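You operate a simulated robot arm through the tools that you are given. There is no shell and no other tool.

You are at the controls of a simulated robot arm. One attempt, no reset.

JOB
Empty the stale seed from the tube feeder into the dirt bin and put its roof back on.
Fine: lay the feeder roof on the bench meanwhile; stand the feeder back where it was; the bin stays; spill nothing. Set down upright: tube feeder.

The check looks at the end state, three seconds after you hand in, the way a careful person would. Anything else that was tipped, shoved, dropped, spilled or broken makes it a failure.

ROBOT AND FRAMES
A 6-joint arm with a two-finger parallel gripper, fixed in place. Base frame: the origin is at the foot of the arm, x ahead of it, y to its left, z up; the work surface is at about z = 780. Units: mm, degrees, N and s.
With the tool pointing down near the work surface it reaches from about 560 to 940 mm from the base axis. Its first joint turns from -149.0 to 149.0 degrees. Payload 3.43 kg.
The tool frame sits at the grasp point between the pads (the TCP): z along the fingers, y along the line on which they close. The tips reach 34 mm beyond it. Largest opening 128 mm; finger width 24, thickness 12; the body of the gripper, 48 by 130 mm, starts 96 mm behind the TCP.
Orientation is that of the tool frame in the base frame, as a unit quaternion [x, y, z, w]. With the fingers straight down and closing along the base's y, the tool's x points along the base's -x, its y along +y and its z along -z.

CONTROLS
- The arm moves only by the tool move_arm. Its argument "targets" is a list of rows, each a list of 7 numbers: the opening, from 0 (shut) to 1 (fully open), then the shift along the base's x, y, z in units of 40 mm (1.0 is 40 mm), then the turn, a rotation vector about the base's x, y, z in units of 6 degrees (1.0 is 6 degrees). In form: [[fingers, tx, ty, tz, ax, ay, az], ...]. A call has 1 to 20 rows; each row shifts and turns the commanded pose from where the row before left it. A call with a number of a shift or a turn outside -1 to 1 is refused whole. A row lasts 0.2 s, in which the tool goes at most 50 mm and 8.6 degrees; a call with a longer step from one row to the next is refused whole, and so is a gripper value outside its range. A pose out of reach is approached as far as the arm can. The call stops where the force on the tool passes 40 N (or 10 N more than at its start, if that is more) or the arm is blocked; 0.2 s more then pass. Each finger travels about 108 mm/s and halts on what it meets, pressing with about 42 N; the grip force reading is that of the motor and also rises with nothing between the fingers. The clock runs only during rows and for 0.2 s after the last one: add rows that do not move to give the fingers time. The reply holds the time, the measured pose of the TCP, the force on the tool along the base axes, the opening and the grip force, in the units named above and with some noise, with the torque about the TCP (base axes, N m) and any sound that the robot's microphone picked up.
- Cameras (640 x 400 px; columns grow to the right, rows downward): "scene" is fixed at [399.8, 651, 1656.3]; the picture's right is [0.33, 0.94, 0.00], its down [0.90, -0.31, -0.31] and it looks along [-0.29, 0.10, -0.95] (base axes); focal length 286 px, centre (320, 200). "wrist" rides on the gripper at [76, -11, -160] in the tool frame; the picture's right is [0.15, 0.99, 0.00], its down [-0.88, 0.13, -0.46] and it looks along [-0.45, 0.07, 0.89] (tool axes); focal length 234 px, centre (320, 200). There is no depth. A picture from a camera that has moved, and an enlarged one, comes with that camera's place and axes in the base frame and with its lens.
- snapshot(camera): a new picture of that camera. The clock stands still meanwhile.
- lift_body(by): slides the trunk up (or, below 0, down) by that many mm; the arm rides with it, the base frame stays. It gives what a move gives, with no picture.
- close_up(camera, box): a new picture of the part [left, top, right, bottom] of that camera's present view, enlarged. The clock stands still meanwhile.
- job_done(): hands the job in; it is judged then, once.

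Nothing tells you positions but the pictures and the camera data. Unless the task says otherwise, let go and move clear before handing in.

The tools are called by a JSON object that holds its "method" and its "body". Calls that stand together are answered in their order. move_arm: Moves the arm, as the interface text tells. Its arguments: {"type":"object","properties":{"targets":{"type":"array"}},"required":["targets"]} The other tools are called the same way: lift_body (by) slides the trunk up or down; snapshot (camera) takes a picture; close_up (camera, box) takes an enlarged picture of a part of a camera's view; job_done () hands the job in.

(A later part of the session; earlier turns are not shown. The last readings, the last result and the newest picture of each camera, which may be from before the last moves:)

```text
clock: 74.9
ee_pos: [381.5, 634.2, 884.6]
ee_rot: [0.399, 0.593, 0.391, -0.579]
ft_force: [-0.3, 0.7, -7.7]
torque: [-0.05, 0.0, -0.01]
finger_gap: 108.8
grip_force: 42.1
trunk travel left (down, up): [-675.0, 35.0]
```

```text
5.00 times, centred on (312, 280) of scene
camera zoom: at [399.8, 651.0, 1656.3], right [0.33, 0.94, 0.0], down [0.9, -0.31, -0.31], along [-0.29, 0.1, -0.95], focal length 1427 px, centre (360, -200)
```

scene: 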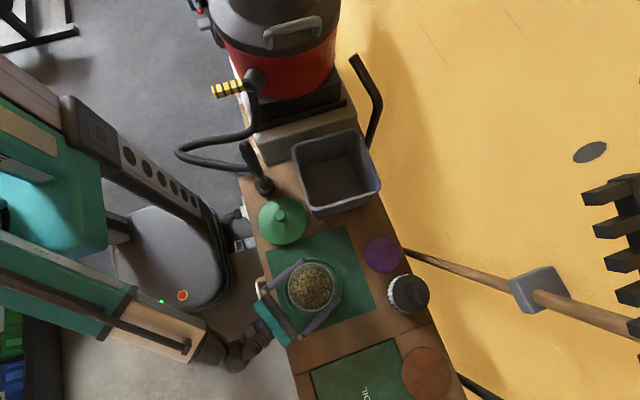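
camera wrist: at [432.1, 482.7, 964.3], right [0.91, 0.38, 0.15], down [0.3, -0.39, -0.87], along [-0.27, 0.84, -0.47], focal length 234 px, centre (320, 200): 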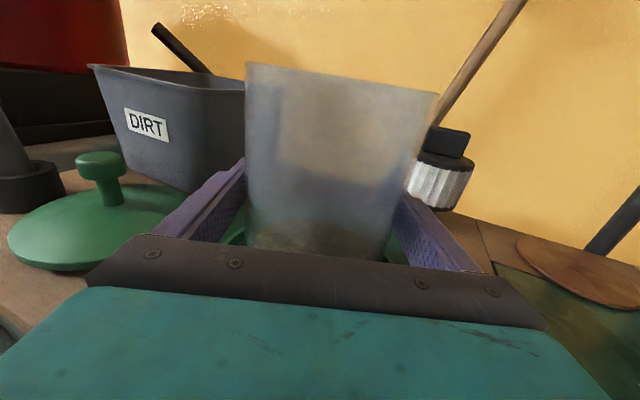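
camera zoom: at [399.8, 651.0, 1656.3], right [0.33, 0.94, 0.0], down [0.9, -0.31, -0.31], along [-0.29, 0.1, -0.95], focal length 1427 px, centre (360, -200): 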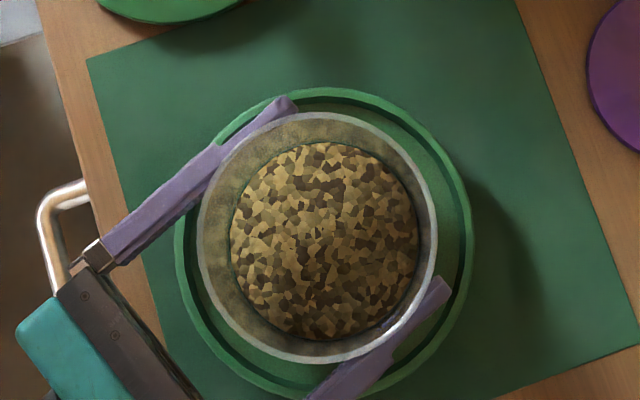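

The feeder is lifted upright with a load of about 8 N and no slip. I'll raise it well clear and carry it over to the bin.

{"method": "move_arm", "body": {"targets": [[0.4, 0, 0, 0.3, 0, 0, 0], [0.4, 0, 0, 0.5, 0, 0, 0], [0.4, 0, 0, 0.6, 0, 0, 0], [0.4, 0, 0, 0.6, 0, 0, 0], [0.4, 0, 0, 0.6, 0, 0, 0], [0.4, 0, 0, 0.6, 0, 0, 0], [0.4, 0, 0, 0.6, 0, 0, 0], [0.4, 0, 0, 0.6, 0, 0, 0], [0.4, 0, 0, 0.4, 0, 0, 0], [0.4, 0, 0, 0.2, 0, 0, 0], [0.4, 0, 0, 0, 0, 0, 0]]}}

{"method": "move_arm", "body": {"targets": [[0.4, -0.2, 0.15, 0, 0, 0, 0], [0.4, -0.4, 0.3, 0, 0, 0, 0], [0.4, -0.5, 0.38, 0, 0, 0, 0], [0.4, -0.6, 0.455, 0, 0, 0, 0], [0.4, -0.6, 0.455, 0, 0, 0, 0], [0.4, -0.6, 0.455, 0, 0, 0, 0], [0.4, -0.6, 0.455, 0, 0, 0, 0], [0.4, -0.6, 0.455, 0, 0, 0, 0], [0.4, -0.6, 0.455, 0, 0, 0, 0], [0.4, -0.6, 0.455, 0, 0, 0, 0], [0.4, -0.4, 0.34, 0, 0, 0, 0], [0.4, -0.3, 0.2, 0, 0, 0, 0], [0.4, 0, 0, 0, 0, 0, 0]]}}

{"method": "snapshot", "body": {"camera": "scene"}}

{"method": "snapshot", "body": {"camera": "wrist"}}

```text
clock: 77.3
ee_pos: [380.0, 634.7, 1087.4]
ee_rot: [0.398, 0.593, 0.391, -0.58]
ft_force: [-1.0, 0.8, -7.5]
torque: [0.0, 0.02, 0.01]
finger_gap: 108.4
grip_force: 41.7
trunk travel left (down, up): [-675.0, 35.0]
```

```text
clock: 80.1
ee_pos: [140.8, 815.7, 1085.7]
ee_rot: [0.398, 0.593, 0.391, -0.581]
ft_force: [0.1, 0.0, -6.0]
torque: [0.0, 0.05, 0.02]
finger_gap: 108.7
grip_force: 42.2
trunk travel left (down, up): [-675.0, 35.0]
```

```text
taken
```

scene: 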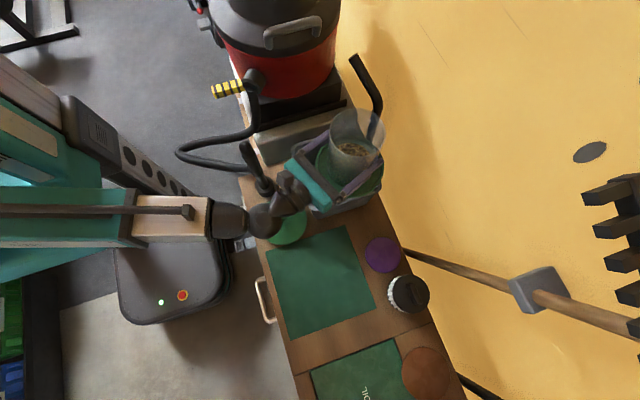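

```text
taken
camera wrist: at [191.5, 664.4, 1164.8], right [0.91, 0.38, 0.15], down [0.3, -0.39, -0.87], along [-0.27, 0.84, -0.47], focal length 234 px, centre (320, 200)
```

wrist: 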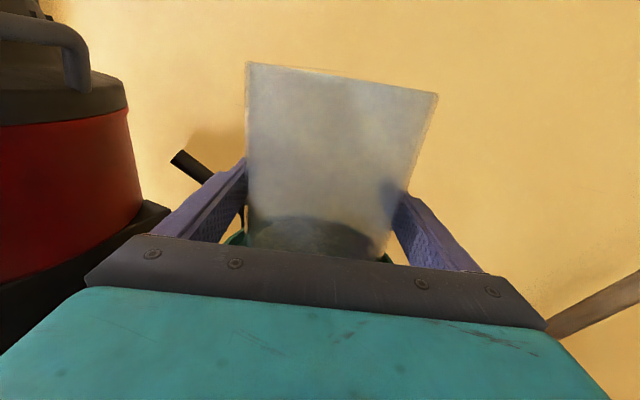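

The feeder is over the bin, upright and steady. I'll start the roll to about −78° while still high; the seed stays deep in the tube at this angle.

{"method": "move_arm", "body": {"targets": [[0.4, 0, 0, 0, 0.189, -0.463, 0.01], [0.4, 0, 0, 0, 0.378, -0.926, 0.02], [0.4, 0, 0, 0, 0.378, -0.926, 0.02], [0.4, 0, 0, 0, 0.378, -0.926, 0.02], [0.4, 0, 0, 0, 0.378, -0.926, 0.02], [0.4, 0, 0, 0, 0.378, -0.926, 0.02], [0.4, 0, 0, 0, 0.378, -0.926, 0.02], [0.4, 0, 0, 0, 0.378, -0.926, 0.02], [0.4, 0, 0, 0, 0.378, -0.926, 0.02], [0.4, 0, 0, 0, 0.378, -0.926, 0.02], [0.4, 0, 0, 0, 0.378, -0.926, 0.02], [0.4, 0, 0, 0, 0.378, -0.926, 0.02], [0.4, 0, 0, 0, 0.189, -0.463, 0.01], [0.4, 0, 0, 0, 0, 0, 0]]}}

{"method": "snapshot", "body": {"camera": "scene"}}

{"method": "close_up", "body": {"camera": "scene", "box": [240, 90, 432, 210]}}

{"method": "snapshot", "body": {"camera": "wrist"}}

```text
clock: 83.1
ee_pos: [141.4, 815.8, 1085.4]
ee_rot: [-0.026, 0.713, 0.658, -0.24]
ft_force: [-0.1, -0.4, -7.5]
torque: [-0.15, 0.4, -0.02]
finger_gap: 108.6
grip_force: 42.1
trunk travel left (down, up): [-675.0, 35.0]
```

```text
taken
```

scene: 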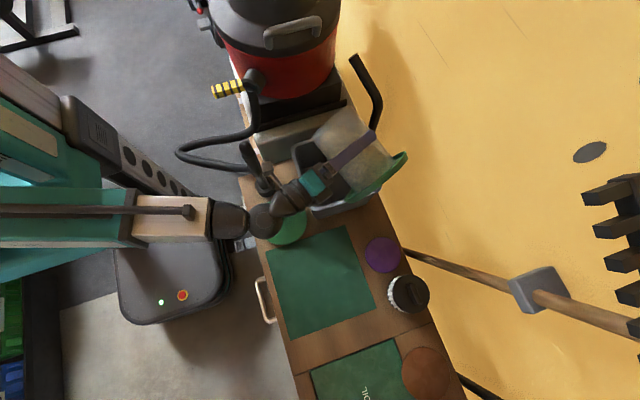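

```text
3.33 times, centred on (336, 150) of scene
camera zoom: at [399.8, 651.0, 1656.3], right [0.33, 0.94, 0.0], down [0.9, -0.31, -0.31], along [-0.29, 0.1, -0.95], focal length 952 px, centre (267, 367)
```

zoom: 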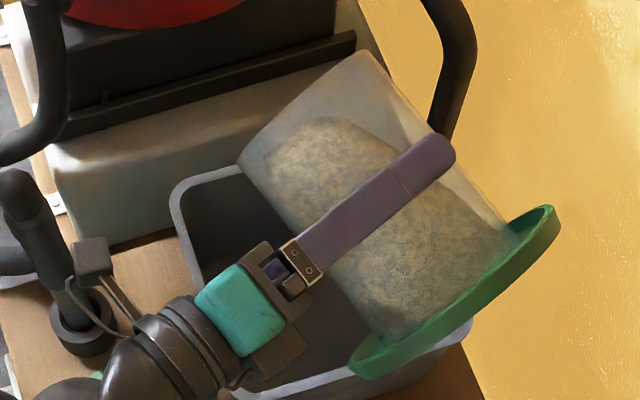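

```text
taken
camera wrist: at [132.9, 639.4, 1100.7], right [0.14, 0.08, 0.99], down [0.99, -0.09, -0.14], along [0.08, 0.99, -0.09], focal length 234 px, centre (320, 200)
```

wrist: 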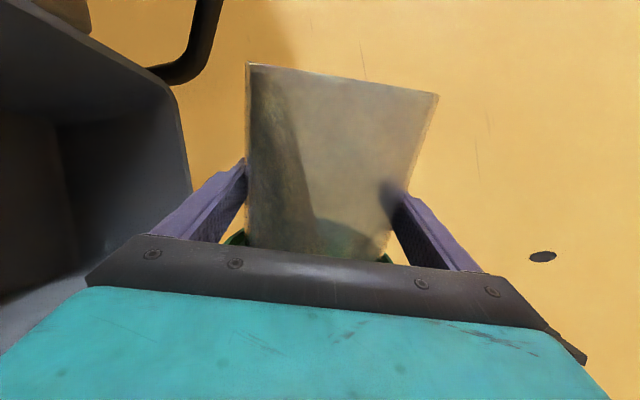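

The roll is at about −72° with the seed still held inside. I'll lower so the mouth is close over the bin, then roll on slowly past horizontal.

{"method": "move_arm", "body": {"targets": [[0.4, 0, 0, -0.3, 0, 0, 0], [0.4, 0, 0, -0.5, 0, 0, 0], [0.4, 0, 0, -0.4, 0, 0, 0], [0.4, 0, 0, -0.2, 0, 0, 0], [0.4, 0, 0, -0.12, 0.189, -0.463, 0.01], [0.4, 0, 0, -0.12, 0.189, -0.463, 0.01], [0.4, 0, 0, -0.12, 0.189, -0.463, 0.01], [0.4, 0, 0, -0.12, 0.189, -0.463, 0.01], [0.4, 0, 0, -0.12, 0.189, -0.463, 0.01], [0.4, 0, 0, 0, 0.189, -0.463, 0.01]]}}

{"method": "close_up", "body": {"camera": "scene", "box": [240, 90, 432, 210]}}

```text
clock: 85.3
ee_pos: [139.7, 814.9, 1006.0]
ee_rot: [-0.139, 0.7, 0.688, -0.133]
ft_force: [-4.9, -0.4, -0.4]
torque: [-0.06, 0.2, 0.0]
finger_gap: 108.6
grip_force: 41.6
trunk travel left (down, up): [-675.0, 35.0]
```

```text
3.33 times, centred on (336, 150) of scene
camera zoom: at [399.8, 651.0, 1656.3], right [0.33, 0.94, 0.0], down [0.9, -0.31, -0.31], along [-0.29, 0.1, -0.95], focal length 952 px, centre (267, 367)
```

zoom: 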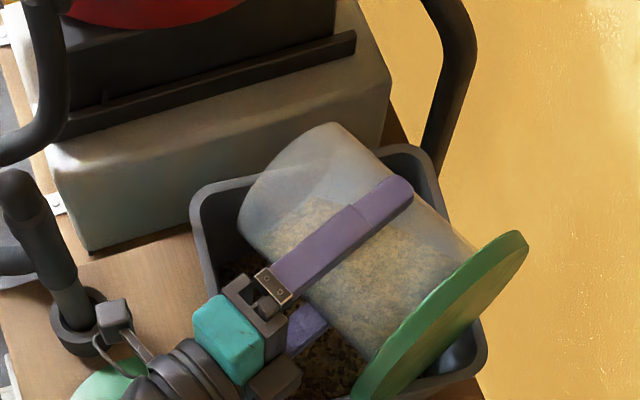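

The load reading shows the tray edge is now resting on the bin's right-hand rim. I'll raise gently before rolling any further.

{"method": "move_arm", "body": {"targets": [[0.4, 0, 0, 0.05, 0, 0, 0], [0.4, 0, 0, 0.05, 0, 0, 0], [0.4, 0, 0, 0.05, 0, 0, 0], [0.4, 0, 0, 0.05, 0, 0, 0]]}}

{"method": "close_up", "body": {"camera": "scene", "box": [240, 90, 432, 210]}}

```text
clock: 86.3
ee_pos: [140.6, 815.0, 1013.2]
ee_rot: [-0.138, 0.7, 0.688, -0.134]
ft_force: [0.4, -0.4, -6.6]
torque: [-0.19, 0.42, 0.0]
finger_gap: 108.3
grip_force: 42.4
trunk travel left (down, up): [-675.0, 35.0]
```

```text
3.33 times, centred on (336, 150) of scene
camera zoom: at [399.8, 651.0, 1656.3], right [0.33, 0.94, 0.0], down [0.9, -0.31, -0.31], along [-0.29, 0.1, -0.95], focal length 952 px, centre (267, 367)
```

zoom: 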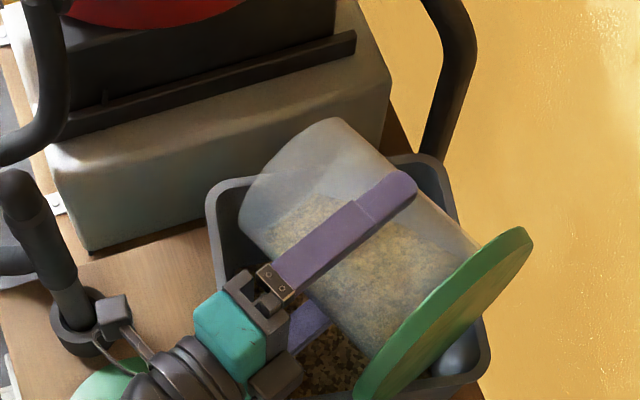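

The contact is released, but the bin has clearly been nudged. Before continuing, I'll take full views to see exactly how the bin sits now.

{"method": "snapshot", "body": {"camera": "scene"}}

{"method": "snapshot", "body": {"camera": "wrist"}}

{"method": "close_up", "body": {"camera": "scene", "box": [280, 120, 408, 240]}}

```text
taken
```

scene: 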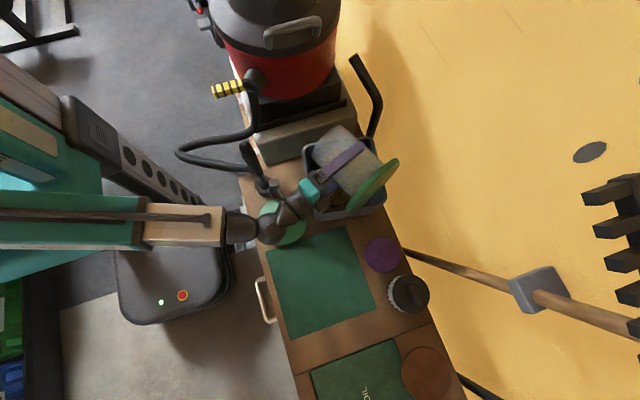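

```text
taken
camera wrist: at [133.0, 639.1, 1004.7], right [-0.15, -0.04, 0.99], down [0.99, -0.09, 0.14], along [0.08, 1.0, 0.05], focal length 234 px, centre (320, 200)
```

wrist: 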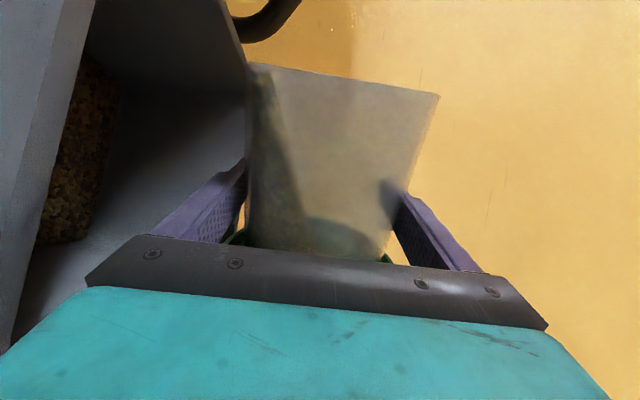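

```text
3.33 times, centred on (344, 180) of scene
camera zoom: at [399.8, 651.0, 1656.3], right [0.33, 0.94, 0.0], down [0.9, -0.31, -0.31], along [-0.29, 0.1, -0.95], focal length 952 px, centre (240, 267)
```

zoom: 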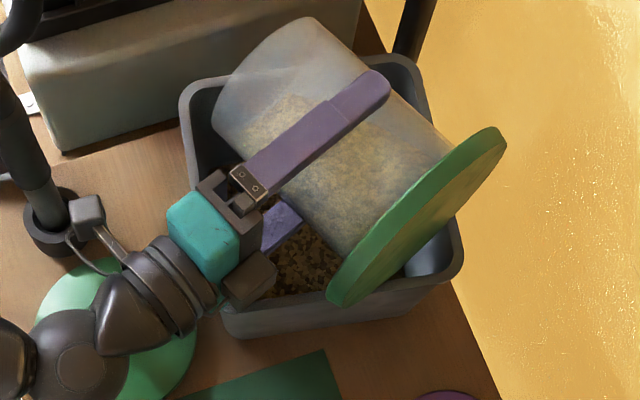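

Some seed is already lying in the bin, none is visible outside, and the mouth is well over it. The bin got turned about 10°, which I'll straighten later. Now I'll raise slightly and keep rolling slowly; the tray edge rises from here.

{"method": "move_arm", "body": {"targets": [[0.4, 0, 0, 0.15, 0, 0, 0], [0.4, 0, 0, 0, 0.189, -0.463, 0.01], [0.4, 0, 0, 0, 0.189, -0.463, 0.01], [0.4, 0, 0, 0, 0.189, -0.463, 0.01], [0.4, 0, 0, 0, 0.189, -0.463, 0.01], [0.4, 0, 0, 0, 0.189, -0.463, 0.01], [0.4, 0, 0, 0, 0, 0, 0]]}}

{"method": "close_up", "body": {"camera": "scene", "box": [240, 110, 432, 230]}}

{"method": "snapshot", "body": {"camera": "wrist"}}

```text
clock: 87.9
ee_pos: [140.1, 816.2, 1018.4]
ee_rot: [-0.229, 0.676, 0.699, -0.042]
ft_force: [-0.1, 0.4, -5.3]
torque: [-0.17, 0.29, 0.03]
finger_gap: 108.2
grip_force: 41.7
trunk travel left (down, up): [-675.0, 35.0]
```

```text
3.33 times, centred on (336, 170) of scene
camera zoom: at [399.8, 651.0, 1656.3], right [0.33, 0.94, 0.0], down [0.9, -0.31, -0.31], along [-0.29, 0.1, -0.95], focal length 952 px, centre (267, 300)
```

zoom: 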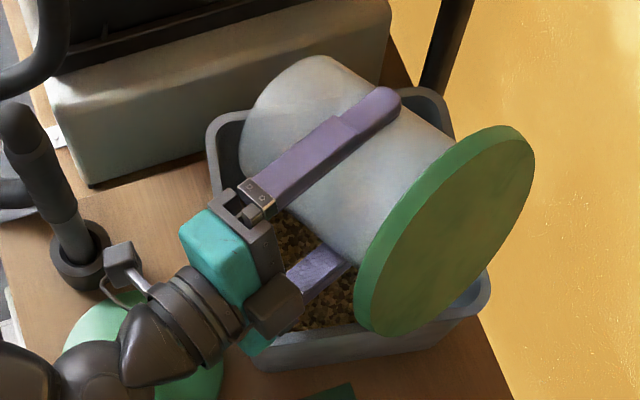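

```text
taken
camera wrist: at [138.3, 640.7, 991.4], right [-0.38, -0.13, 0.92], down [0.92, -0.11, 0.37], along [0.05, 0.98, 0.17], focal length 234 px, centre (320, 200)
```

wrist: 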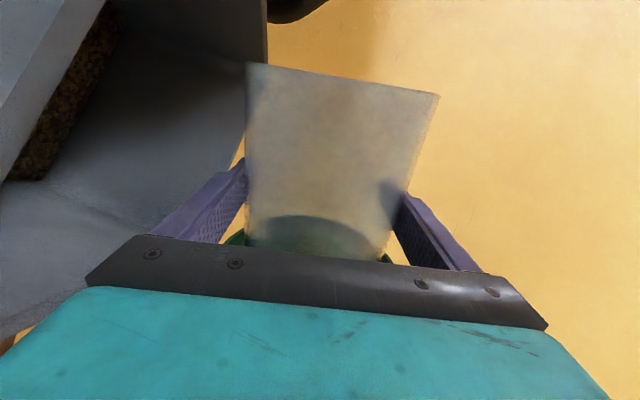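

The tube now looks nearly clear: the load has dropped from 7.5 N to 5.3 N and the seed is on the bin floor. I'll continue the roll so the last seeds fall out.

{"method": "move_arm", "body": {"targets": [[0.4, 0, 0, 0, 0.252, -0.617, 0.013], [0.4, 0, 0, 0, 0.252, -0.617, 0.013], [0.4, 0, 0, 0, 0.252, -0.617, 0.013], [0.4, 0, 0, 0, 0.252, -0.617, 0.013], [0.4, 0, 0, 0, 0.252, -0.617, 0.013], [0.4, 0, 0, 0, 0.252, -0.617, 0.013], [0.4, 0, 0, 0, 0, 0, 0], [0.4, 0, 0, 0, 0, 0, 0]]}}

{"method": "move_arm", "body": {"targets": [[0.4, 0, 0, 0, 0.252, -0.617, 0.013], [0.4, 0, 0, 0, 0.252, -0.617, 0.013], [0.4, 0, 0, 0, 0.252, -0.617, 0.013], [0.4, 0, 0, 0, 0.252, -0.617, 0.013], [0.4, 0, 0, 0, 0.252, -0.617, 0.013], [0.4, 0, 0, 0, 0.252, -0.617, 0.013], [0.4, 0, 0, 0, 0, 0, 0], [0.4, 0, 0, 0, 0, 0, 0], [0.4, 0, 0, 0, 0, 0, 0]]}}

{"method": "close_up", "body": {"camera": "scene", "box": [240, 110, 432, 230]}}

{"method": "snapshot", "body": {"camera": "wrist"}}

```text
clock: 89.7
ee_pos: [140.6, 816.8, 1018.8]
ee_rot: [-0.364, 0.615, 0.692, 0.104]
ft_force: [-0.1, -0.7, -6.1]
torque: [-0.13, 0.24, 0.01]
finger_gap: 108.4
grip_force: 41.5
trunk travel left (down, up): [-675.0, 35.0]
```

```text
clock: 91.7
ee_pos: [139.1, 816.2, 1019.9]
ee_rot: [-0.484, 0.525, 0.656, 0.244]
ft_force: [-0.5, -0.8, -5.0]
torque: [-0.08, 0.12, 0.0]
finger_gap: 108.6
grip_force: 42.4
trunk travel left (down, up): [-675.0, 35.0]
```

```text
3.33 times, centred on (336, 170) of scene
camera zoom: at [399.8, 651.0, 1656.3], right [0.33, 0.94, 0.0], down [0.9, -0.31, -0.31], along [-0.29, 0.1, -0.95], focal length 952 px, centre (267, 300)
```

zoom: 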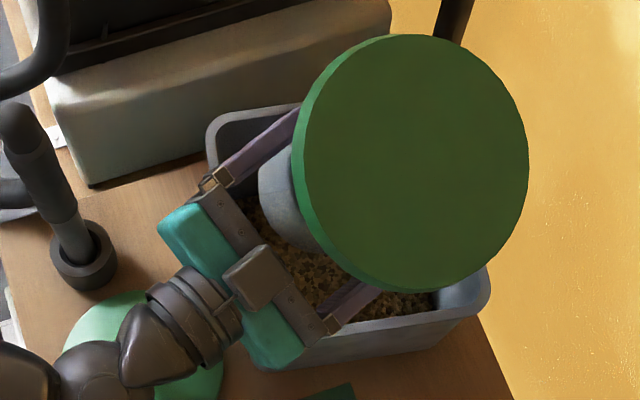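

```text
taken
camera wrist: at [181.2, 657.1, 949.6], right [-0.88, -0.35, 0.32], down [0.43, -0.3, 0.85], along [-0.21, 0.89, 0.41], focal length 234 px, centre (320, 200)
```

wrist: 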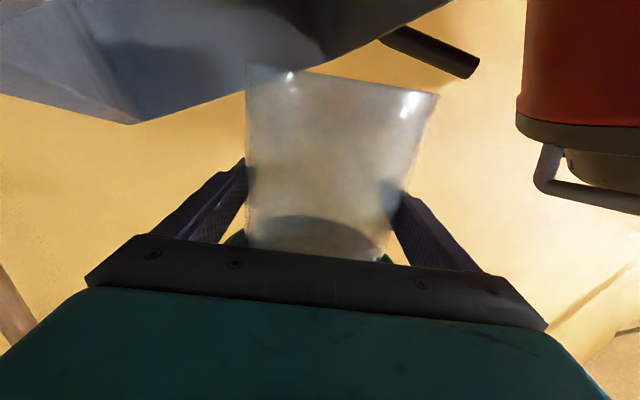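

The tube is empty. I'll raise well clear of the bin first, then roll the feeder back upright.

{"method": "move_arm", "body": {"targets": [[0.4, 0, 0, 0.3, 0, 0, 0], [0.4, 0, 0, 0.5, 0, 0, 0], [0.4, 0, 0, 0.6, 0, 0, 0], [0.4, 0, 0, 0.35, 0, 0, 0], [0.4, 0, 0, 0, 0, 0, 0], [0.4, 0, 0, 0, -0.378, 0.926, -0.02], [0.4, 0, 0, 0, -0.378, 0.926, -0.02], [0.4, 0, 0, 0, -0.378, 0.926, -0.02], [0.4, 0, 0, 0, -0.378, 0.926, -0.02], [0.4, 0, 0, 0, -0.378, 0.926, -0.02], [0.4, 0, 0, 0, -0.378, 0.926, -0.02], [0.4, 0, 0, 0, -0.378, 0.926, -0.02], [0.4, 0, 0, 0, -0.378, 0.926, -0.02], [0.4, 0, 0, 0, -0.378, 0.926, -0.02], [0.4, 0, 0, 0, -0.378, 0.926, -0.02], [0.4, 0, 0, 0, -0.378, 0.926, -0.02], [0.4, 0, 0, 0, -0.378, 0.926, -0.02]]}}

{"method": "move_arm", "body": {"targets": [[0.4, 0, 0, 0, -0.378, 0.926, -0.02], [0.4, 0, 0, 0, -0.378, 0.926, -0.02], [0.4, 0, 0, 0, -0.378, 0.926, -0.02], [0.4, 0, 0, 0, -0.378, 0.926, -0.02], [0.4, 0, 0, 0, -0.378, 0.926, -0.02], [0.4, 0, 0, 0, -0.378, 0.926, -0.02], [0.4, 0, 0, 0, -0.378, 0.926, -0.02], [0.4, 0, 0, 0, -0.378, 0.926, -0.02], [0.4, 0, 0, 0, -0.378, 0.926, -0.02], [0.4, 0, 0, 0, -0.378, 0.926, -0.02], [0.4, 0, 0, 0, -0.378, 0.926, -0.02], [0.4, 0, 0, 0, -0.378, 0.926, -0.02], [0.4, 0, 0, 0, -0.378, 0.926, -0.02], [0.4, 0, 0, 0, -0.189, 0.463, -0.01], [0.4, 0, 0, 0, 0, 0, 0]]}}

{"method": "snapshot", "body": {"camera": "scene"}}

{"method": "close_up", "body": {"camera": "scene", "box": [240, 90, 432, 210]}}

```text
clock: 95.3
ee_pos: [140.8, 816.7, 1090.4]
ee_rot: [-0.082, 0.71, 0.674, -0.189]
ft_force: [-0.1, -0.2, -4.7]
torque: [-0.16, 0.34, -0.03]
finger_gap: 108.4
grip_force: 42.5
trunk travel left (down, up): [-675.0, 35.0]
```

```text
clock: 98.5
ee_pos: [140.1, 816.3, 1089.6]
ee_rot: [0.399, 0.593, 0.389, -0.581]
ft_force: [-0.4, 0.6, -5.3]
torque: [-0.01, -0.01, 0.01]
finger_gap: 108.3
grip_force: 41.5
trunk travel left (down, up): [-675.0, 35.0]
```

```text
taken
```

scene: 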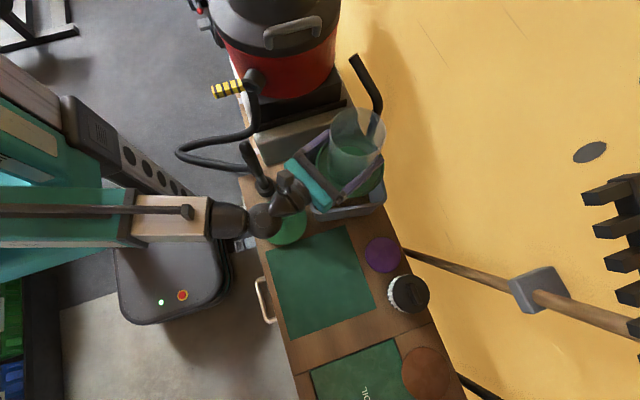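

```text
3.33 times, centred on (336, 150) of scene
camera zoom: at [399.8, 651.0, 1656.3], right [0.33, 0.94, 0.0], down [0.9, -0.31, -0.31], along [-0.29, 0.1, -0.95], focal length 952 px, centre (267, 367)
```

zoom: 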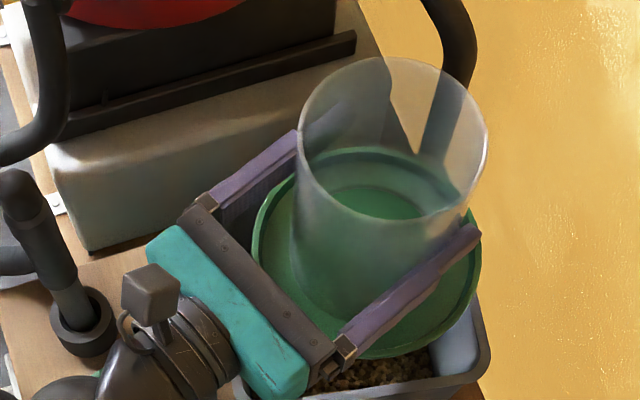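

The feeder is upright and visibly empty, and the seed is in the bin. I'll carry it back along the same path to above its original spot.

{"method": "move_arm", "body": {"targets": [[0.4, 0.3, -0.2, 0, 0, 0, 0], [0.4, 0.4, -0.34, 0, 0, 0, 0], [0.4, 0.6, -0.455, 0, 0, 0, 0], [0.4, 0.6, -0.455, 0, 0, 0, 0], [0.4, 0.6, -0.455, 0, 0, 0, 0], [0.4, 0.6, -0.455, 0, 0, 0, 0], [0.4, 0.6, -0.455, 0, 0, 0, 0], [0.4, 0.6, -0.455, 0, 0, 0, 0], [0.4, 0.6, -0.455, 0, 0, 0, 0], [0.4, 0.5, -0.38, 0, 0, 0, 0], [0.4, 0.4, -0.3, 0, 0, 0, 0], [0.4, 0.2, -0.15, 0, 0, 0, 0], [0.4, 0, 0, 0, 0, 0, 0]]}}

{"method": "move_arm", "body": {"targets": [[0.4, 0, 0, -0.3, 0, 0, 0], [0.4, 0, 0, -0.5, 0, 0, 0], [0.4, 0, 0, -0.6, 0, 0, 0], [0.4, 0, 0, -0.6, 0, 0, 0], [0.4, 0, 0, -0.6, 0, 0, 0], [0.4, 0, 0, -0.6, 0, 0, 0], [0.4, 0, 0, -0.6, 0, 0, 0], [0.4, 0, 0, -0.5, 0, 0, 0], [0.4, 0, 0, -0.4, 0, 0, 0], [0.4, 0, 0, -0.3, 0, 0, 0], [0.4, 0, 0, 0, 0, 0, 0]]}}

{"method": "close_up", "body": {"camera": "scene", "box": [248, 240, 376, 320]}}

{"method": "snapshot", "body": {"camera": "scene"}}

```text
clock: 101.3
ee_pos: [381.7, 632.1, 1089.5]
ee_rot: [0.398, 0.593, 0.389, -0.581]
ft_force: [-0.5, 0.0, -5.4]
torque: [-0.01, -0.02, -0.02]
finger_gap: 108.5
grip_force: 41.9
trunk travel left (down, up): [-675.0, 35.0]
```

```text
clock: 103.7
ee_pos: [380.9, 633.1, 888.8]
ee_rot: [0.399, 0.593, 0.391, -0.581]
ft_force: [0.2, 0.7, -5.8]
torque: [-0.03, 0.0, -0.01]
finger_gap: 108.0
grip_force: 42.0
trunk travel left (down, up): [-675.0, 35.0]
```

```text
5.00 times, centred on (312, 280) of scene
camera zoom: at [399.8, 651.0, 1656.3], right [0.33, 0.94, 0.0], down [0.9, -0.31, -0.31], along [-0.29, 0.1, -0.95], focal length 1427 px, centre (360, -200)
```

zoom: 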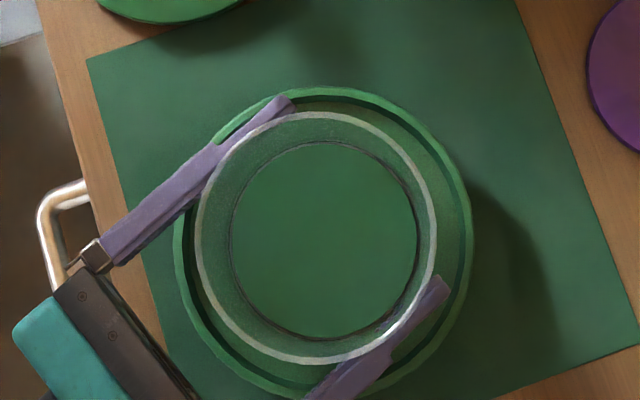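

```text
taken
```

scene: 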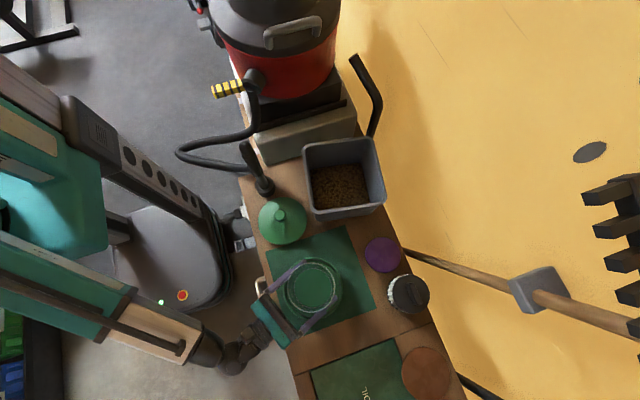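

The feeder is back over its spot and the seed is visible in the bin. I'll lower the last 24 mm gently, watching for contact.

{"method": "move_arm", "body": {"targets": [[0.4, 0, 0, -0.2, 0, 0, 0], [0.4, 0, 0, -0.15, 0, 0, 0], [0.4, 0, 0, -0.1, 0, 0, 0], [0.4, 0, 0, 0, 0, 0, 0]]}}

{"method": "move_arm", "body": {"targets": [[0.4, 0, 0, -0.05, 0, 0, 0], [0.4, 0, 0, 0, 0, 0, 0]]}}

```text
clock: 104.7
ee_pos: [381.1, 632.6, 871.9]
ee_rot: [0.398, 0.593, 0.39, -0.581]
ft_force: [-0.3, -0.3, -4.9]
torque: [-0.01, 0.03, -0.02]
finger_gap: 108.5
grip_force: 41.6
trunk travel left (down, up): [-675.0, 35.0]
```

```text
clock: 105.3
ee_pos: [380.9, 632.0, 869.2]
ee_rot: [0.399, 0.593, 0.39, -0.581]
ft_force: [-0.2, 0.5, -5.8]
torque: [0.01, 0.01, 0.0]
finger_gap: 108.5
grip_force: 42.2
trunk travel left (down, up): [-675.0, 35.0]
```

No contact yet, so I'll continue in about 1–2 mm steps.

{"method": "move_arm", "body": {"targets": [[0.4, 0, 0, -0.05, 0, 0, 0], [0.4, 0, 0, 0, 0, 0, 0]]}}

{"method": "move_arm", "body": {"targets": [[0.4, 0, 0, -0.03, 0, 0, 0], [0.4, 0, 0, 0, 0, 0, 0]]}}

```text
clock: 105.9
ee_pos: [380.9, 633.3, 867.4]
ee_rot: [0.398, 0.593, 0.39, -0.581]
ft_force: [0.1, -0.1, -5.6]
torque: [-0.02, 0.03, -0.03]
finger_gap: 108.3
grip_force: 41.7
trunk travel left (down, up): [-675.0, 35.0]
```

```text
clock: 106.5
ee_pos: [379.6, 632.4, 866.8]
ee_rot: [0.398, 0.592, 0.391, -0.581]
ft_force: [-0.4, 1.8, 1.5]
torque: [-0.35, -0.2, 0.0]
finger_gap: 108.5
grip_force: 41.6
trunk travel left (down, up): [-675.0, 35.0]
```

The tray has touched down. I'll settle another millimetre, then open the fingers.

{"method": "move_arm", "body": {"targets": [[0.4, 0, 0, -0.02, 0, 0, 0], [0.4, 0, 0, 0, 0, 0, 0]]}}

{"method": "move_arm", "body": {"targets": [[0.84, 0, 0, 0, 0, 0, 0], [0.86, 0, 0, 0, 0, 0, 0], [0.88, 0, 0, 0, 0, 0, 0], [0.92, 0, 0, 0, 0, 0, 0], [0.96, 0, 0, 0, 0, 0, 0], [1, 0, 0, 0, 0, 0, 0], [1, 0, 0, 0, 0, 0, 0]]}}

{"method": "close_up", "body": {"camera": "scene", "box": [248, 240, 376, 320]}}

{"method": "snapshot", "body": {"camera": "wrist"}}

```text
clock: 107.1
ee_pos: [380.3, 633.2, 868.0]
ee_rot: [0.398, 0.592, 0.391, -0.581]
ft_force: [2.2, 3.4, 8.7]
torque: [-0.79, -0.33, 0.15]
finger_gap: 108.2
grip_force: 42.5
trunk travel left (down, up): [-675.0, 35.0]
```

```text
clock: 108.7
ee_pos: [381.2, 632.9, 866.2]
ee_rot: [0.398, 0.593, 0.39, -0.581]
ft_force: [-0.4, 0.1, -0.2]
torque: [0.02, -0.01, -0.01]
finger_gap: 127.8
grip_force: 0.0
trunk travel left (down, up): [-675.0, 35.0]
```

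```text
5.00 times, centred on (312, 280) of scene
camera zoom: at [399.8, 651.0, 1656.3], right [0.33, 0.94, 0.0], down [0.9, -0.31, -0.31], along [-0.29, 0.1, -0.95], focal length 1427 px, centre (360, -200)
```

zoom: 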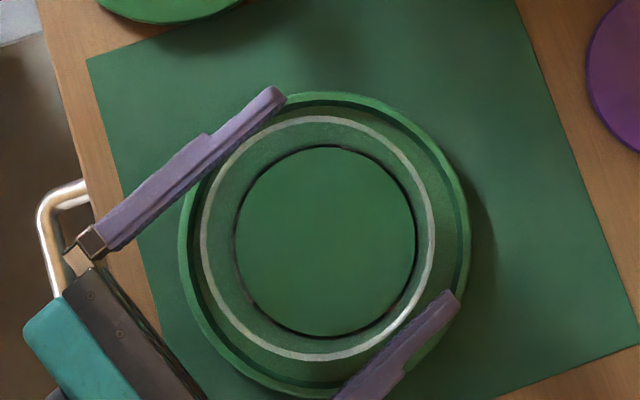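

```text
taken
camera wrist: at [432.2, 482.0, 944.9], right [0.91, 0.38, 0.15], down [0.3, -0.39, -0.87], along [-0.27, 0.84, -0.47], focal length 234 px, centre (320, 200)
```

wrist: 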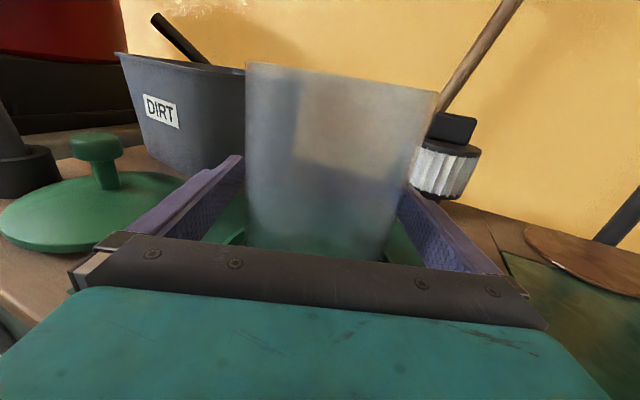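

The feeder is released, upright, and within about 2 mm of where it stood. I'll rise straight up off it and then inspect the bin.

{"method": "move_arm", "body": {"targets": [[1, 0, 0, 0.4, 0, 0, 0], [1, 0, 0, 0.5, 0, 0, 0], [1, 0, 0, 0.6, 0, 0, 0], [1, 0, 0, 0.7, 0, 0, 0], [1, 0, 0, 0.8, 0, 0, 0], [1, 0, 0, 0.9, 0, 0, 0], [1, 0, 0, 0.9, 0, 0, 0], [1, 0, 0, 0.9, 0, 0, 0], [1, 0, 0, 0.9, 0, 0, 0], [1, 0, 0, 0.75, 0, 0, 0], [1, 0, 0, 0, 0, 0, 0]]}}

{"method": "snapshot", "body": {"camera": "scene"}}

{"method": "close_up", "body": {"camera": "scene", "box": [240, 100, 480, 250]}}

{"method": "close_up", "body": {"camera": "scene", "box": [220, 120, 412, 240]}}

{"method": "close_up", "body": {"camera": "scene", "box": [248, 240, 376, 320]}}

```text
clock: 111.1
ee_pos: [380.5, 633.5, 1161.3]
ee_rot: [0.399, 0.593, 0.39, -0.581]
ft_force: [0.5, -0.7, 0.8]
torque: [0.0, -0.03, 0.02]
finger_gap: 128.0
grip_force: 0.0
trunk travel left (down, up): [-675.0, 35.0]
```

```text
taken
```

scene: 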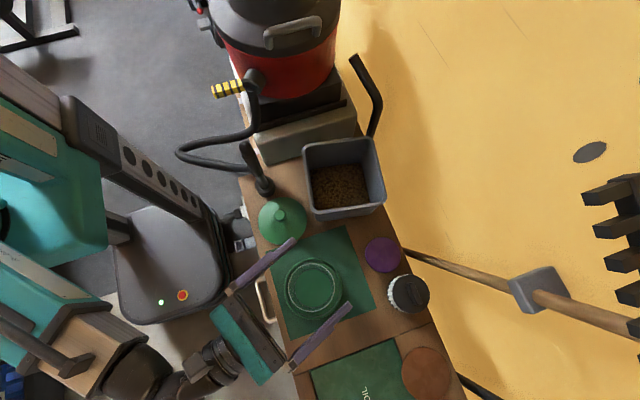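

```text
2.67 times, centred on (360, 175) of scene
camera zoom: at [399.8, 651.0, 1656.3], right [0.33, 0.94, 0.0], down [0.9, -0.31, -0.31], along [-0.29, 0.1, -0.95], focal length 761 px, centre (213, 267)
```

zoom: 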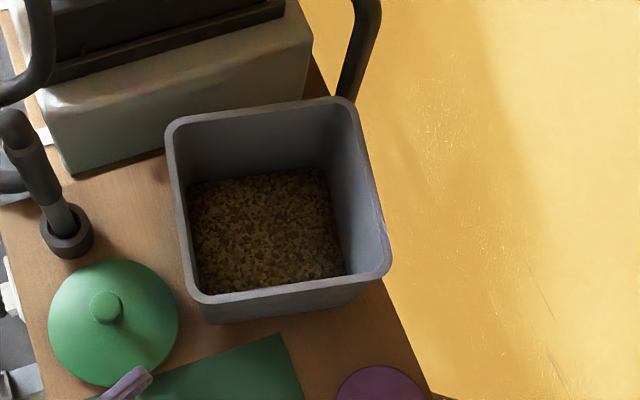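

```text
3.33 times, centred on (316, 180) of scene
camera zoom: at [399.8, 651.0, 1656.3], right [0.33, 0.94, 0.0], down [0.9, -0.31, -0.31], along [-0.29, 0.1, -0.95], focal length 952 px, centre (333, 267)
```

zoom: 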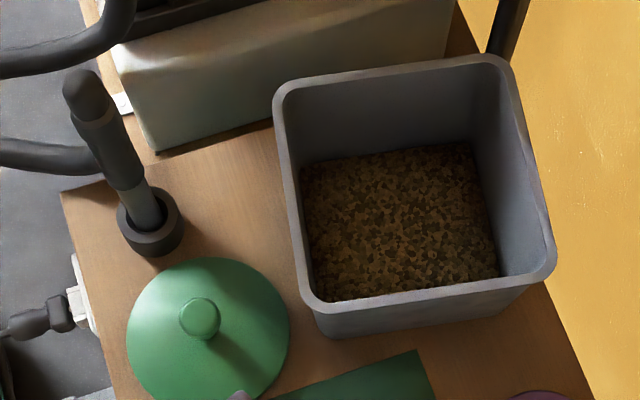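

```text
5.00 times, centred on (312, 280) of scene
camera zoom: at [399.8, 651.0, 1656.3], right [0.33, 0.94, 0.0], down [0.9, -0.31, -0.31], along [-0.29, 0.1, -0.95], focal length 1427 px, centre (360, -200)
```

zoom: 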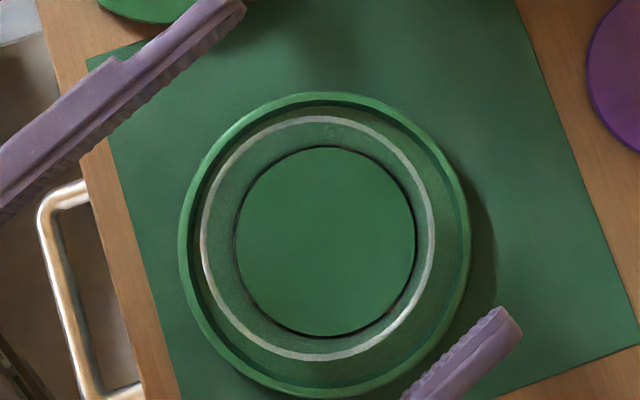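

The seed is all inside the bin, nothing is visible on the bench, and the feeder stands on its spot. Next I'll point the tool down again while moving above the roof.

{"method": "move_arm", "body": {"targets": [[1, 0, 0, 0, -0.9264, -0.3774, 0], [1, 0, 0, 0, -0.9264, -0.3774, 0], [1, 0, 0, 0, -0.9264, -0.3774, 0], [1, 0, 0, 0, -0.9264, -0.3774, 0], [1, -0.35, -0.04, 0, -0.9264, -0.3774, 0], [1, -0.45, -0.05, 0, -0.9264, -0.3774, 0], [1, -0.5, -0.06, 0, -0.9264, -0.3774, 0], [1, -0.5, -0.06, 0, -0.9264, -0.3774, 0], [1, -0.5, -0.06, 0, -0.9264, -0.3774, 0], [1, -0.5, -0.06, 0, -0.9264, -0.3774, 0], [1, -0.5, -0.06, 0, -0.9264, -0.3774, 0], [1, -0.5, -0.06, 0, -0.9264, -0.3774, 0], [1, -0.5, -0.06, 0, -0.9264, -0.3774, 0], [1, -0.5, -0.05, 0, -0.9264, -0.3774, 0], [1, -0.45, -0.05, 0, -0.741, -0.302, 0], [1, -0.21, 0, 0, 0, 0, 0], [1, 0, 0, 0, 0, 0, 0]]}}

{"method": "snapshot", "body": {"camera": "wrist"}}

{"method": "snapshot", "body": {"camera": "scene"}}

```text
clock: 114.7
ee_pos: [161.0, 607.6, 1159.4]
ee_rot: [0.558, 0.83, -0.001, 0.001]
ft_force: [0.0, 0.3, 0.5]
torque: [0.03, 0.03, -0.02]
finger_gap: 128.3
grip_force: 0.0
trunk travel left (down, up): [-675.0, 35.0]
```

```text
taken
camera wrist: at [124.9, 674.2, 1319.1], right [0.86, 0.51, 0.0], down [0.45, -0.77, 0.46], along [0.23, -0.39, -0.89], focal length 234 px, centre (320, 200)
```

wrist: 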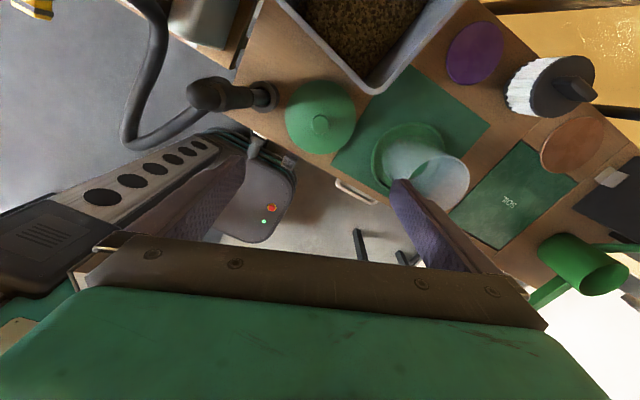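

```text
taken
```

scene: 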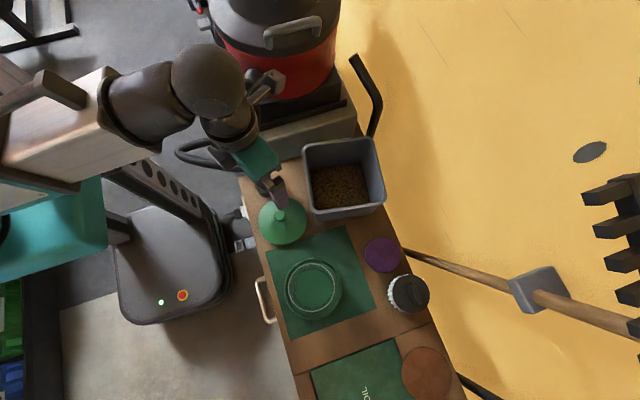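

Now I'll zoom in on the roof knob and the parked hose nozzle.

{"method": "close_up", "body": {"camera": "wrist", "box": [256, 70, 384, 150]}}

{"method": "close_up", "body": {"camera": "wrist", "box": [110, 30, 302, 150]}}

{"method": "close_up", "body": {"camera": "wrist", "box": [340, 90, 500, 190]}}

```text
5.00 times, centred on (320, 110) of wrist
camera zoom: at [124.9, 674.2, 1319.1], right [0.86, 0.51, 0.0], down [0.45, -0.77, 0.46], along [0.23, -0.39, -0.89], focal length 1171 px, centre (320, 650)
```

zoom: 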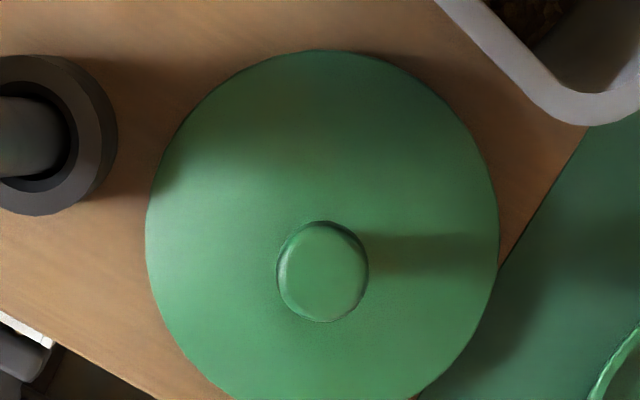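

```text
3.33 times, centred on (206, 90) of wrist
camera zoom: at [124.9, 674.2, 1319.1], right [0.86, 0.51, 0.0], down [0.45, -0.77, 0.46], along [0.23, -0.39, -0.89], focal length 781 px, centre (700, 567)
```

zoom: 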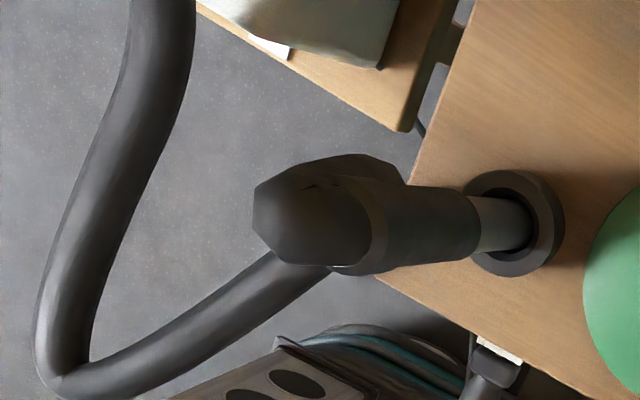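

```text
4.00 times, centred on (420, 140) of wrist
camera zoom: at [124.9, 674.2, 1319.1], right [0.86, 0.51, 0.0], down [0.45, -0.77, 0.46], along [0.23, -0.39, -0.89], focal length 937 px, centre (-80, 440)
```

zoom: 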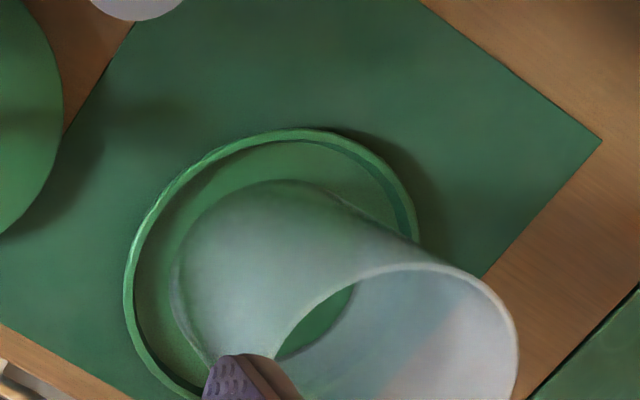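

The roof knob reads at about (162.5, 610). I'll descend to just above it and check the alignment.

{"method": "move_arm", "body": {"targets": [[1, 0.03, 0.04, -0.7, 0, 0, 0], [1, 0, 0, -0.8, 0, 0, 0], [0.9, 0, 0, -0.8, 0, 0, 0], [0.8, 0, 0, -0.8, 0, 0, 0], [0.7, 0, 0, -0.8, 0, 0, 0], [0.6, 0, 0, -0.8, 0, 0, 0], [0.55, 0, 0, -0.6, 0, 0, 0], [0.55, 0, 0, 0, 0, 0, 0]]}}

{"method": "close_up", "body": {"camera": "wrist", "box": [224, 90, 416, 210]}}

{"method": "close_up", "body": {"camera": "scene", "box": [220, 160, 348, 240]}}

```text
clock: 116.5
ee_pos: [163.9, 611.4, 948.3]
ee_rot: [0.558, 0.83, 0.0, 0.0]
ft_force: [0.6, -0.8, 0.1]
torque: [0.01, 0.01, 0.04]
finger_gap: 70.3
grip_force: 0.0
trunk travel left (down, up): [-675.0, 35.0]
```

```text
3.33 times, centred on (320, 150) of wrist
camera zoom: at [127.0, 676.4, 1107.5], right [0.86, 0.51, 0.0], down [0.45, -0.77, 0.46], along [0.23, -0.39, -0.89], focal length 781 px, centre (320, 367)
```

zoom: 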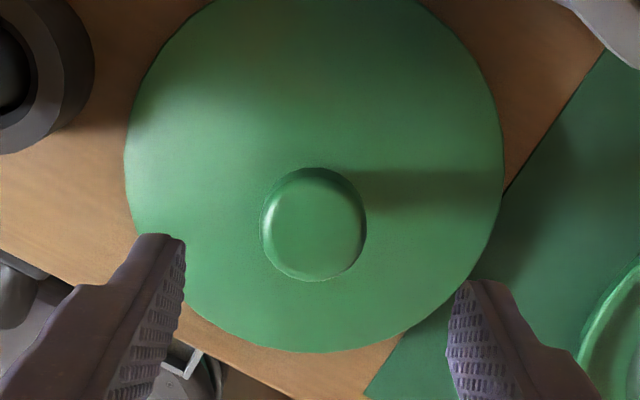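

```text
5.00 times, centred on (284, 200) of scene
camera zoom: at [399.8, 651.0, 1656.3], right [0.33, 0.94, 0.0], down [0.9, -0.31, -0.31], along [-0.29, 0.1, -0.95], focal length 1427 px, centre (500, 200)
```

zoom: 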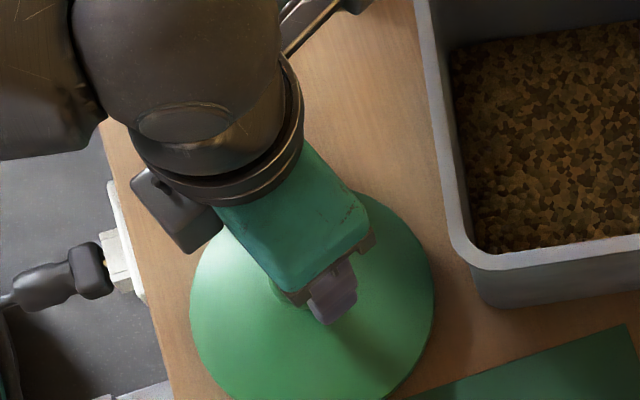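

The knob is centred between the fingers. I'll lower around it and close.

{"method": "move_arm", "body": {"targets": [[0.55, 0, 0, -0.6, 0, 0, 0], [0.55, 0, 0, -0.6, 0, 0, 0], [0.55, 0, 0, -0.6, 0, 0, 0], [0.55, 0, 0, -0.4, 0, 0, 0], [0.55, 0, 0, -0.18, 0, 0, 0], [0.55, 0, 0, 0, 0, 0, 0]]}}

{"method": "move_arm", "body": {"targets": [[0.4, 0, 0, 0, 0, 0, 0], [0.3, 0, 0, 0, 0, 0, 0], [0.2, 0, 0, 0, 0, 0, 0], [0.1, 0, 0, 0, 0, 0, 0], [0, 0, 0, 0, 0, 0, 0], [0, 0, 0, 0, 0, 0, 0], [0, 0, 0, 0, 0, 0, 0]]}}

{"method": "close_up", "body": {"camera": "wrist", "box": [224, 110, 416, 230]}}

```text
clock: 117.9
ee_pos: [163.7, 611.8, 853.0]
ee_rot: [0.558, 0.83, 0.0, 0.0]
ft_force: [0.3, 0.8, 0.3]
torque: [0.0, 0.03, -0.01]
finger_gap: 70.6
grip_force: 0.0
trunk travel left (down, up): [-675.0, 35.0]
```

```text
clock: 119.5
ee_pos: [162.9, 610.8, 853.0]
ee_rot: [0.558, 0.83, 0.0, 0.0]
ft_force: [1.2, 0.0, 2.4]
torque: [0.09, -0.23, 0.02]
finger_gap: 32.6
grip_force: 41.7
trunk travel left (down, up): [-675.0, 35.0]
```

```text
3.33 times, centred on (320, 170) of wrist
camera zoom: at [126.8, 676.0, 1012.5], right [0.86, 0.51, 0.0], down [0.45, -0.77, 0.46], along [0.23, -0.39, -0.89], focal length 781 px, centre (320, 300)
```

zoom: 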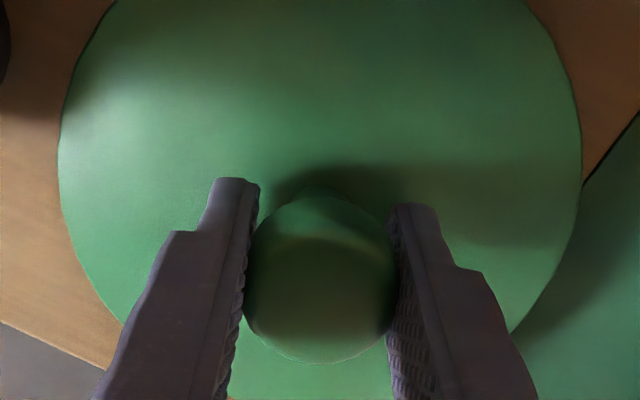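

The knob is held. I'll lift the roof and carry it back over the feeder.

{"method": "move_arm", "body": {"targets": [[0, 0, 0, 0.1, 0, 0, 0], [0, 0, 0, 0.2, 0, 0, 0], [0, 0, 0, 0.4, 0, 0, 0], [0, 0, 0, 0.6, 0, 0, 0], [0, 0, 0, 0.8, 0, 0, 0], [0, 0, 0, 0.8, 0, 0, 0], [0, 0, 0, 0.8, 0, 0, 0], [0, 0, 0, 0.8, 0, 0, 0], [0, 0, 0, 0.7, 0, 0, 0], [0, 0, 0, 0.6, 0, 0, 0], [0, 0, 0, 0.4, 0, 0, 0], [0, 0, 0, 0.2, 0, 0, 0], [0, 0, 0, 0, 0, 0, 0]]}}

{"method": "close_up", "body": {"camera": "wrist", "box": [224, 110, 416, 230]}}

{"method": "move_arm", "body": {"targets": [[0, 0.2, 0.02, 0, 0, 0, 0], [0, 0.4, 0.04, 0, 0, 0, 0], [0, 0.6, 0.06, 0, 0, 0, 0], [0, 0.6, 0.06, 0, 0, 0, 0], [0, 0.6, 0.06, 0, 0, 0, 0], [0, 0.6, 0.06, 0, 0, 0, 0], [0, 0.6, 0.06, 0, 0, 0, 0], [0, 0.6, 0.06, 0, 0, 0, 0], [0, 0.6, 0.06, 0, 0, 0, 0], [0, 0.4, 0.04, 0, 0, 0, 0], [0, 0.27, 0.04, 0, 0, 0, 0], [0, 0, 0, 0, 0, 0, 0]]}}

{"method": "snapshot", "body": {"camera": "wrist"}}

{"method": "snapshot", "body": {"camera": "scene"}}

```text
clock: 122.3
ee_pos: [163.7, 610.6, 1110.0]
ee_rot: [0.559, 0.829, -0.001, -0.001]
ft_force: [-0.8, 0.1, -1.2]
torque: [0.02, -0.01, 0.0]
finger_gap: 33.0
grip_force: 42.3
trunk travel left (down, up): [-675.0, 35.0]
```

```text
3.33 times, centred on (320, 170) of wrist
camera zoom: at [126.6, 675.9, 1268.6], right [0.86, 0.51, 0.0], down [0.45, -0.77, 0.46], along [0.23, -0.39, -0.89], focal length 781 px, centre (320, 300)
```

zoom: 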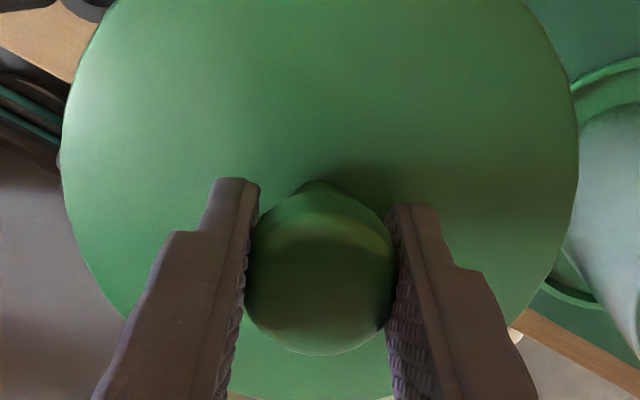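

```text
clock: 124.9
ee_pos: [381.2, 633.1, 1108.1]
ee_rot: [0.558, 0.83, 0.0, 0.0]
ft_force: [1.0, -0.3, -1.3]
torque: [0.0, -0.02, -0.02]
finger_gap: 32.5
grip_force: 42.1
trunk travel left (down, up): [-675.0, 35.0]
```

```text
taken
camera wrist: at [345.6, 698.3, 1268.3], right [0.86, 0.51, 0.0], down [0.45, -0.77, 0.46], along [0.23, -0.39, -0.89], focal length 234 px, centre (320, 200)
```

wrist: 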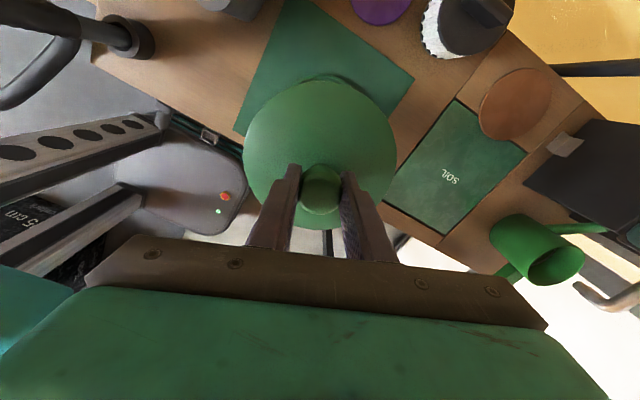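

```text
taken
```

scene: 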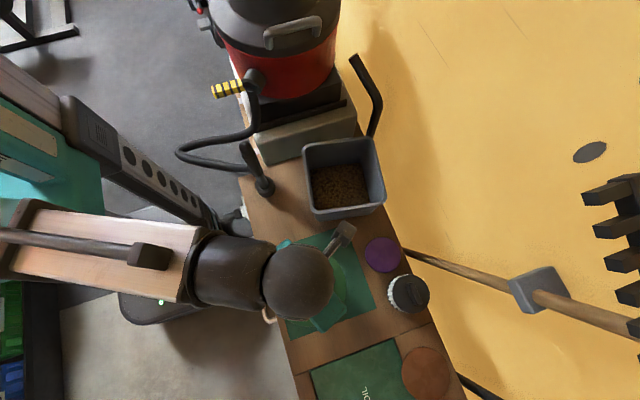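

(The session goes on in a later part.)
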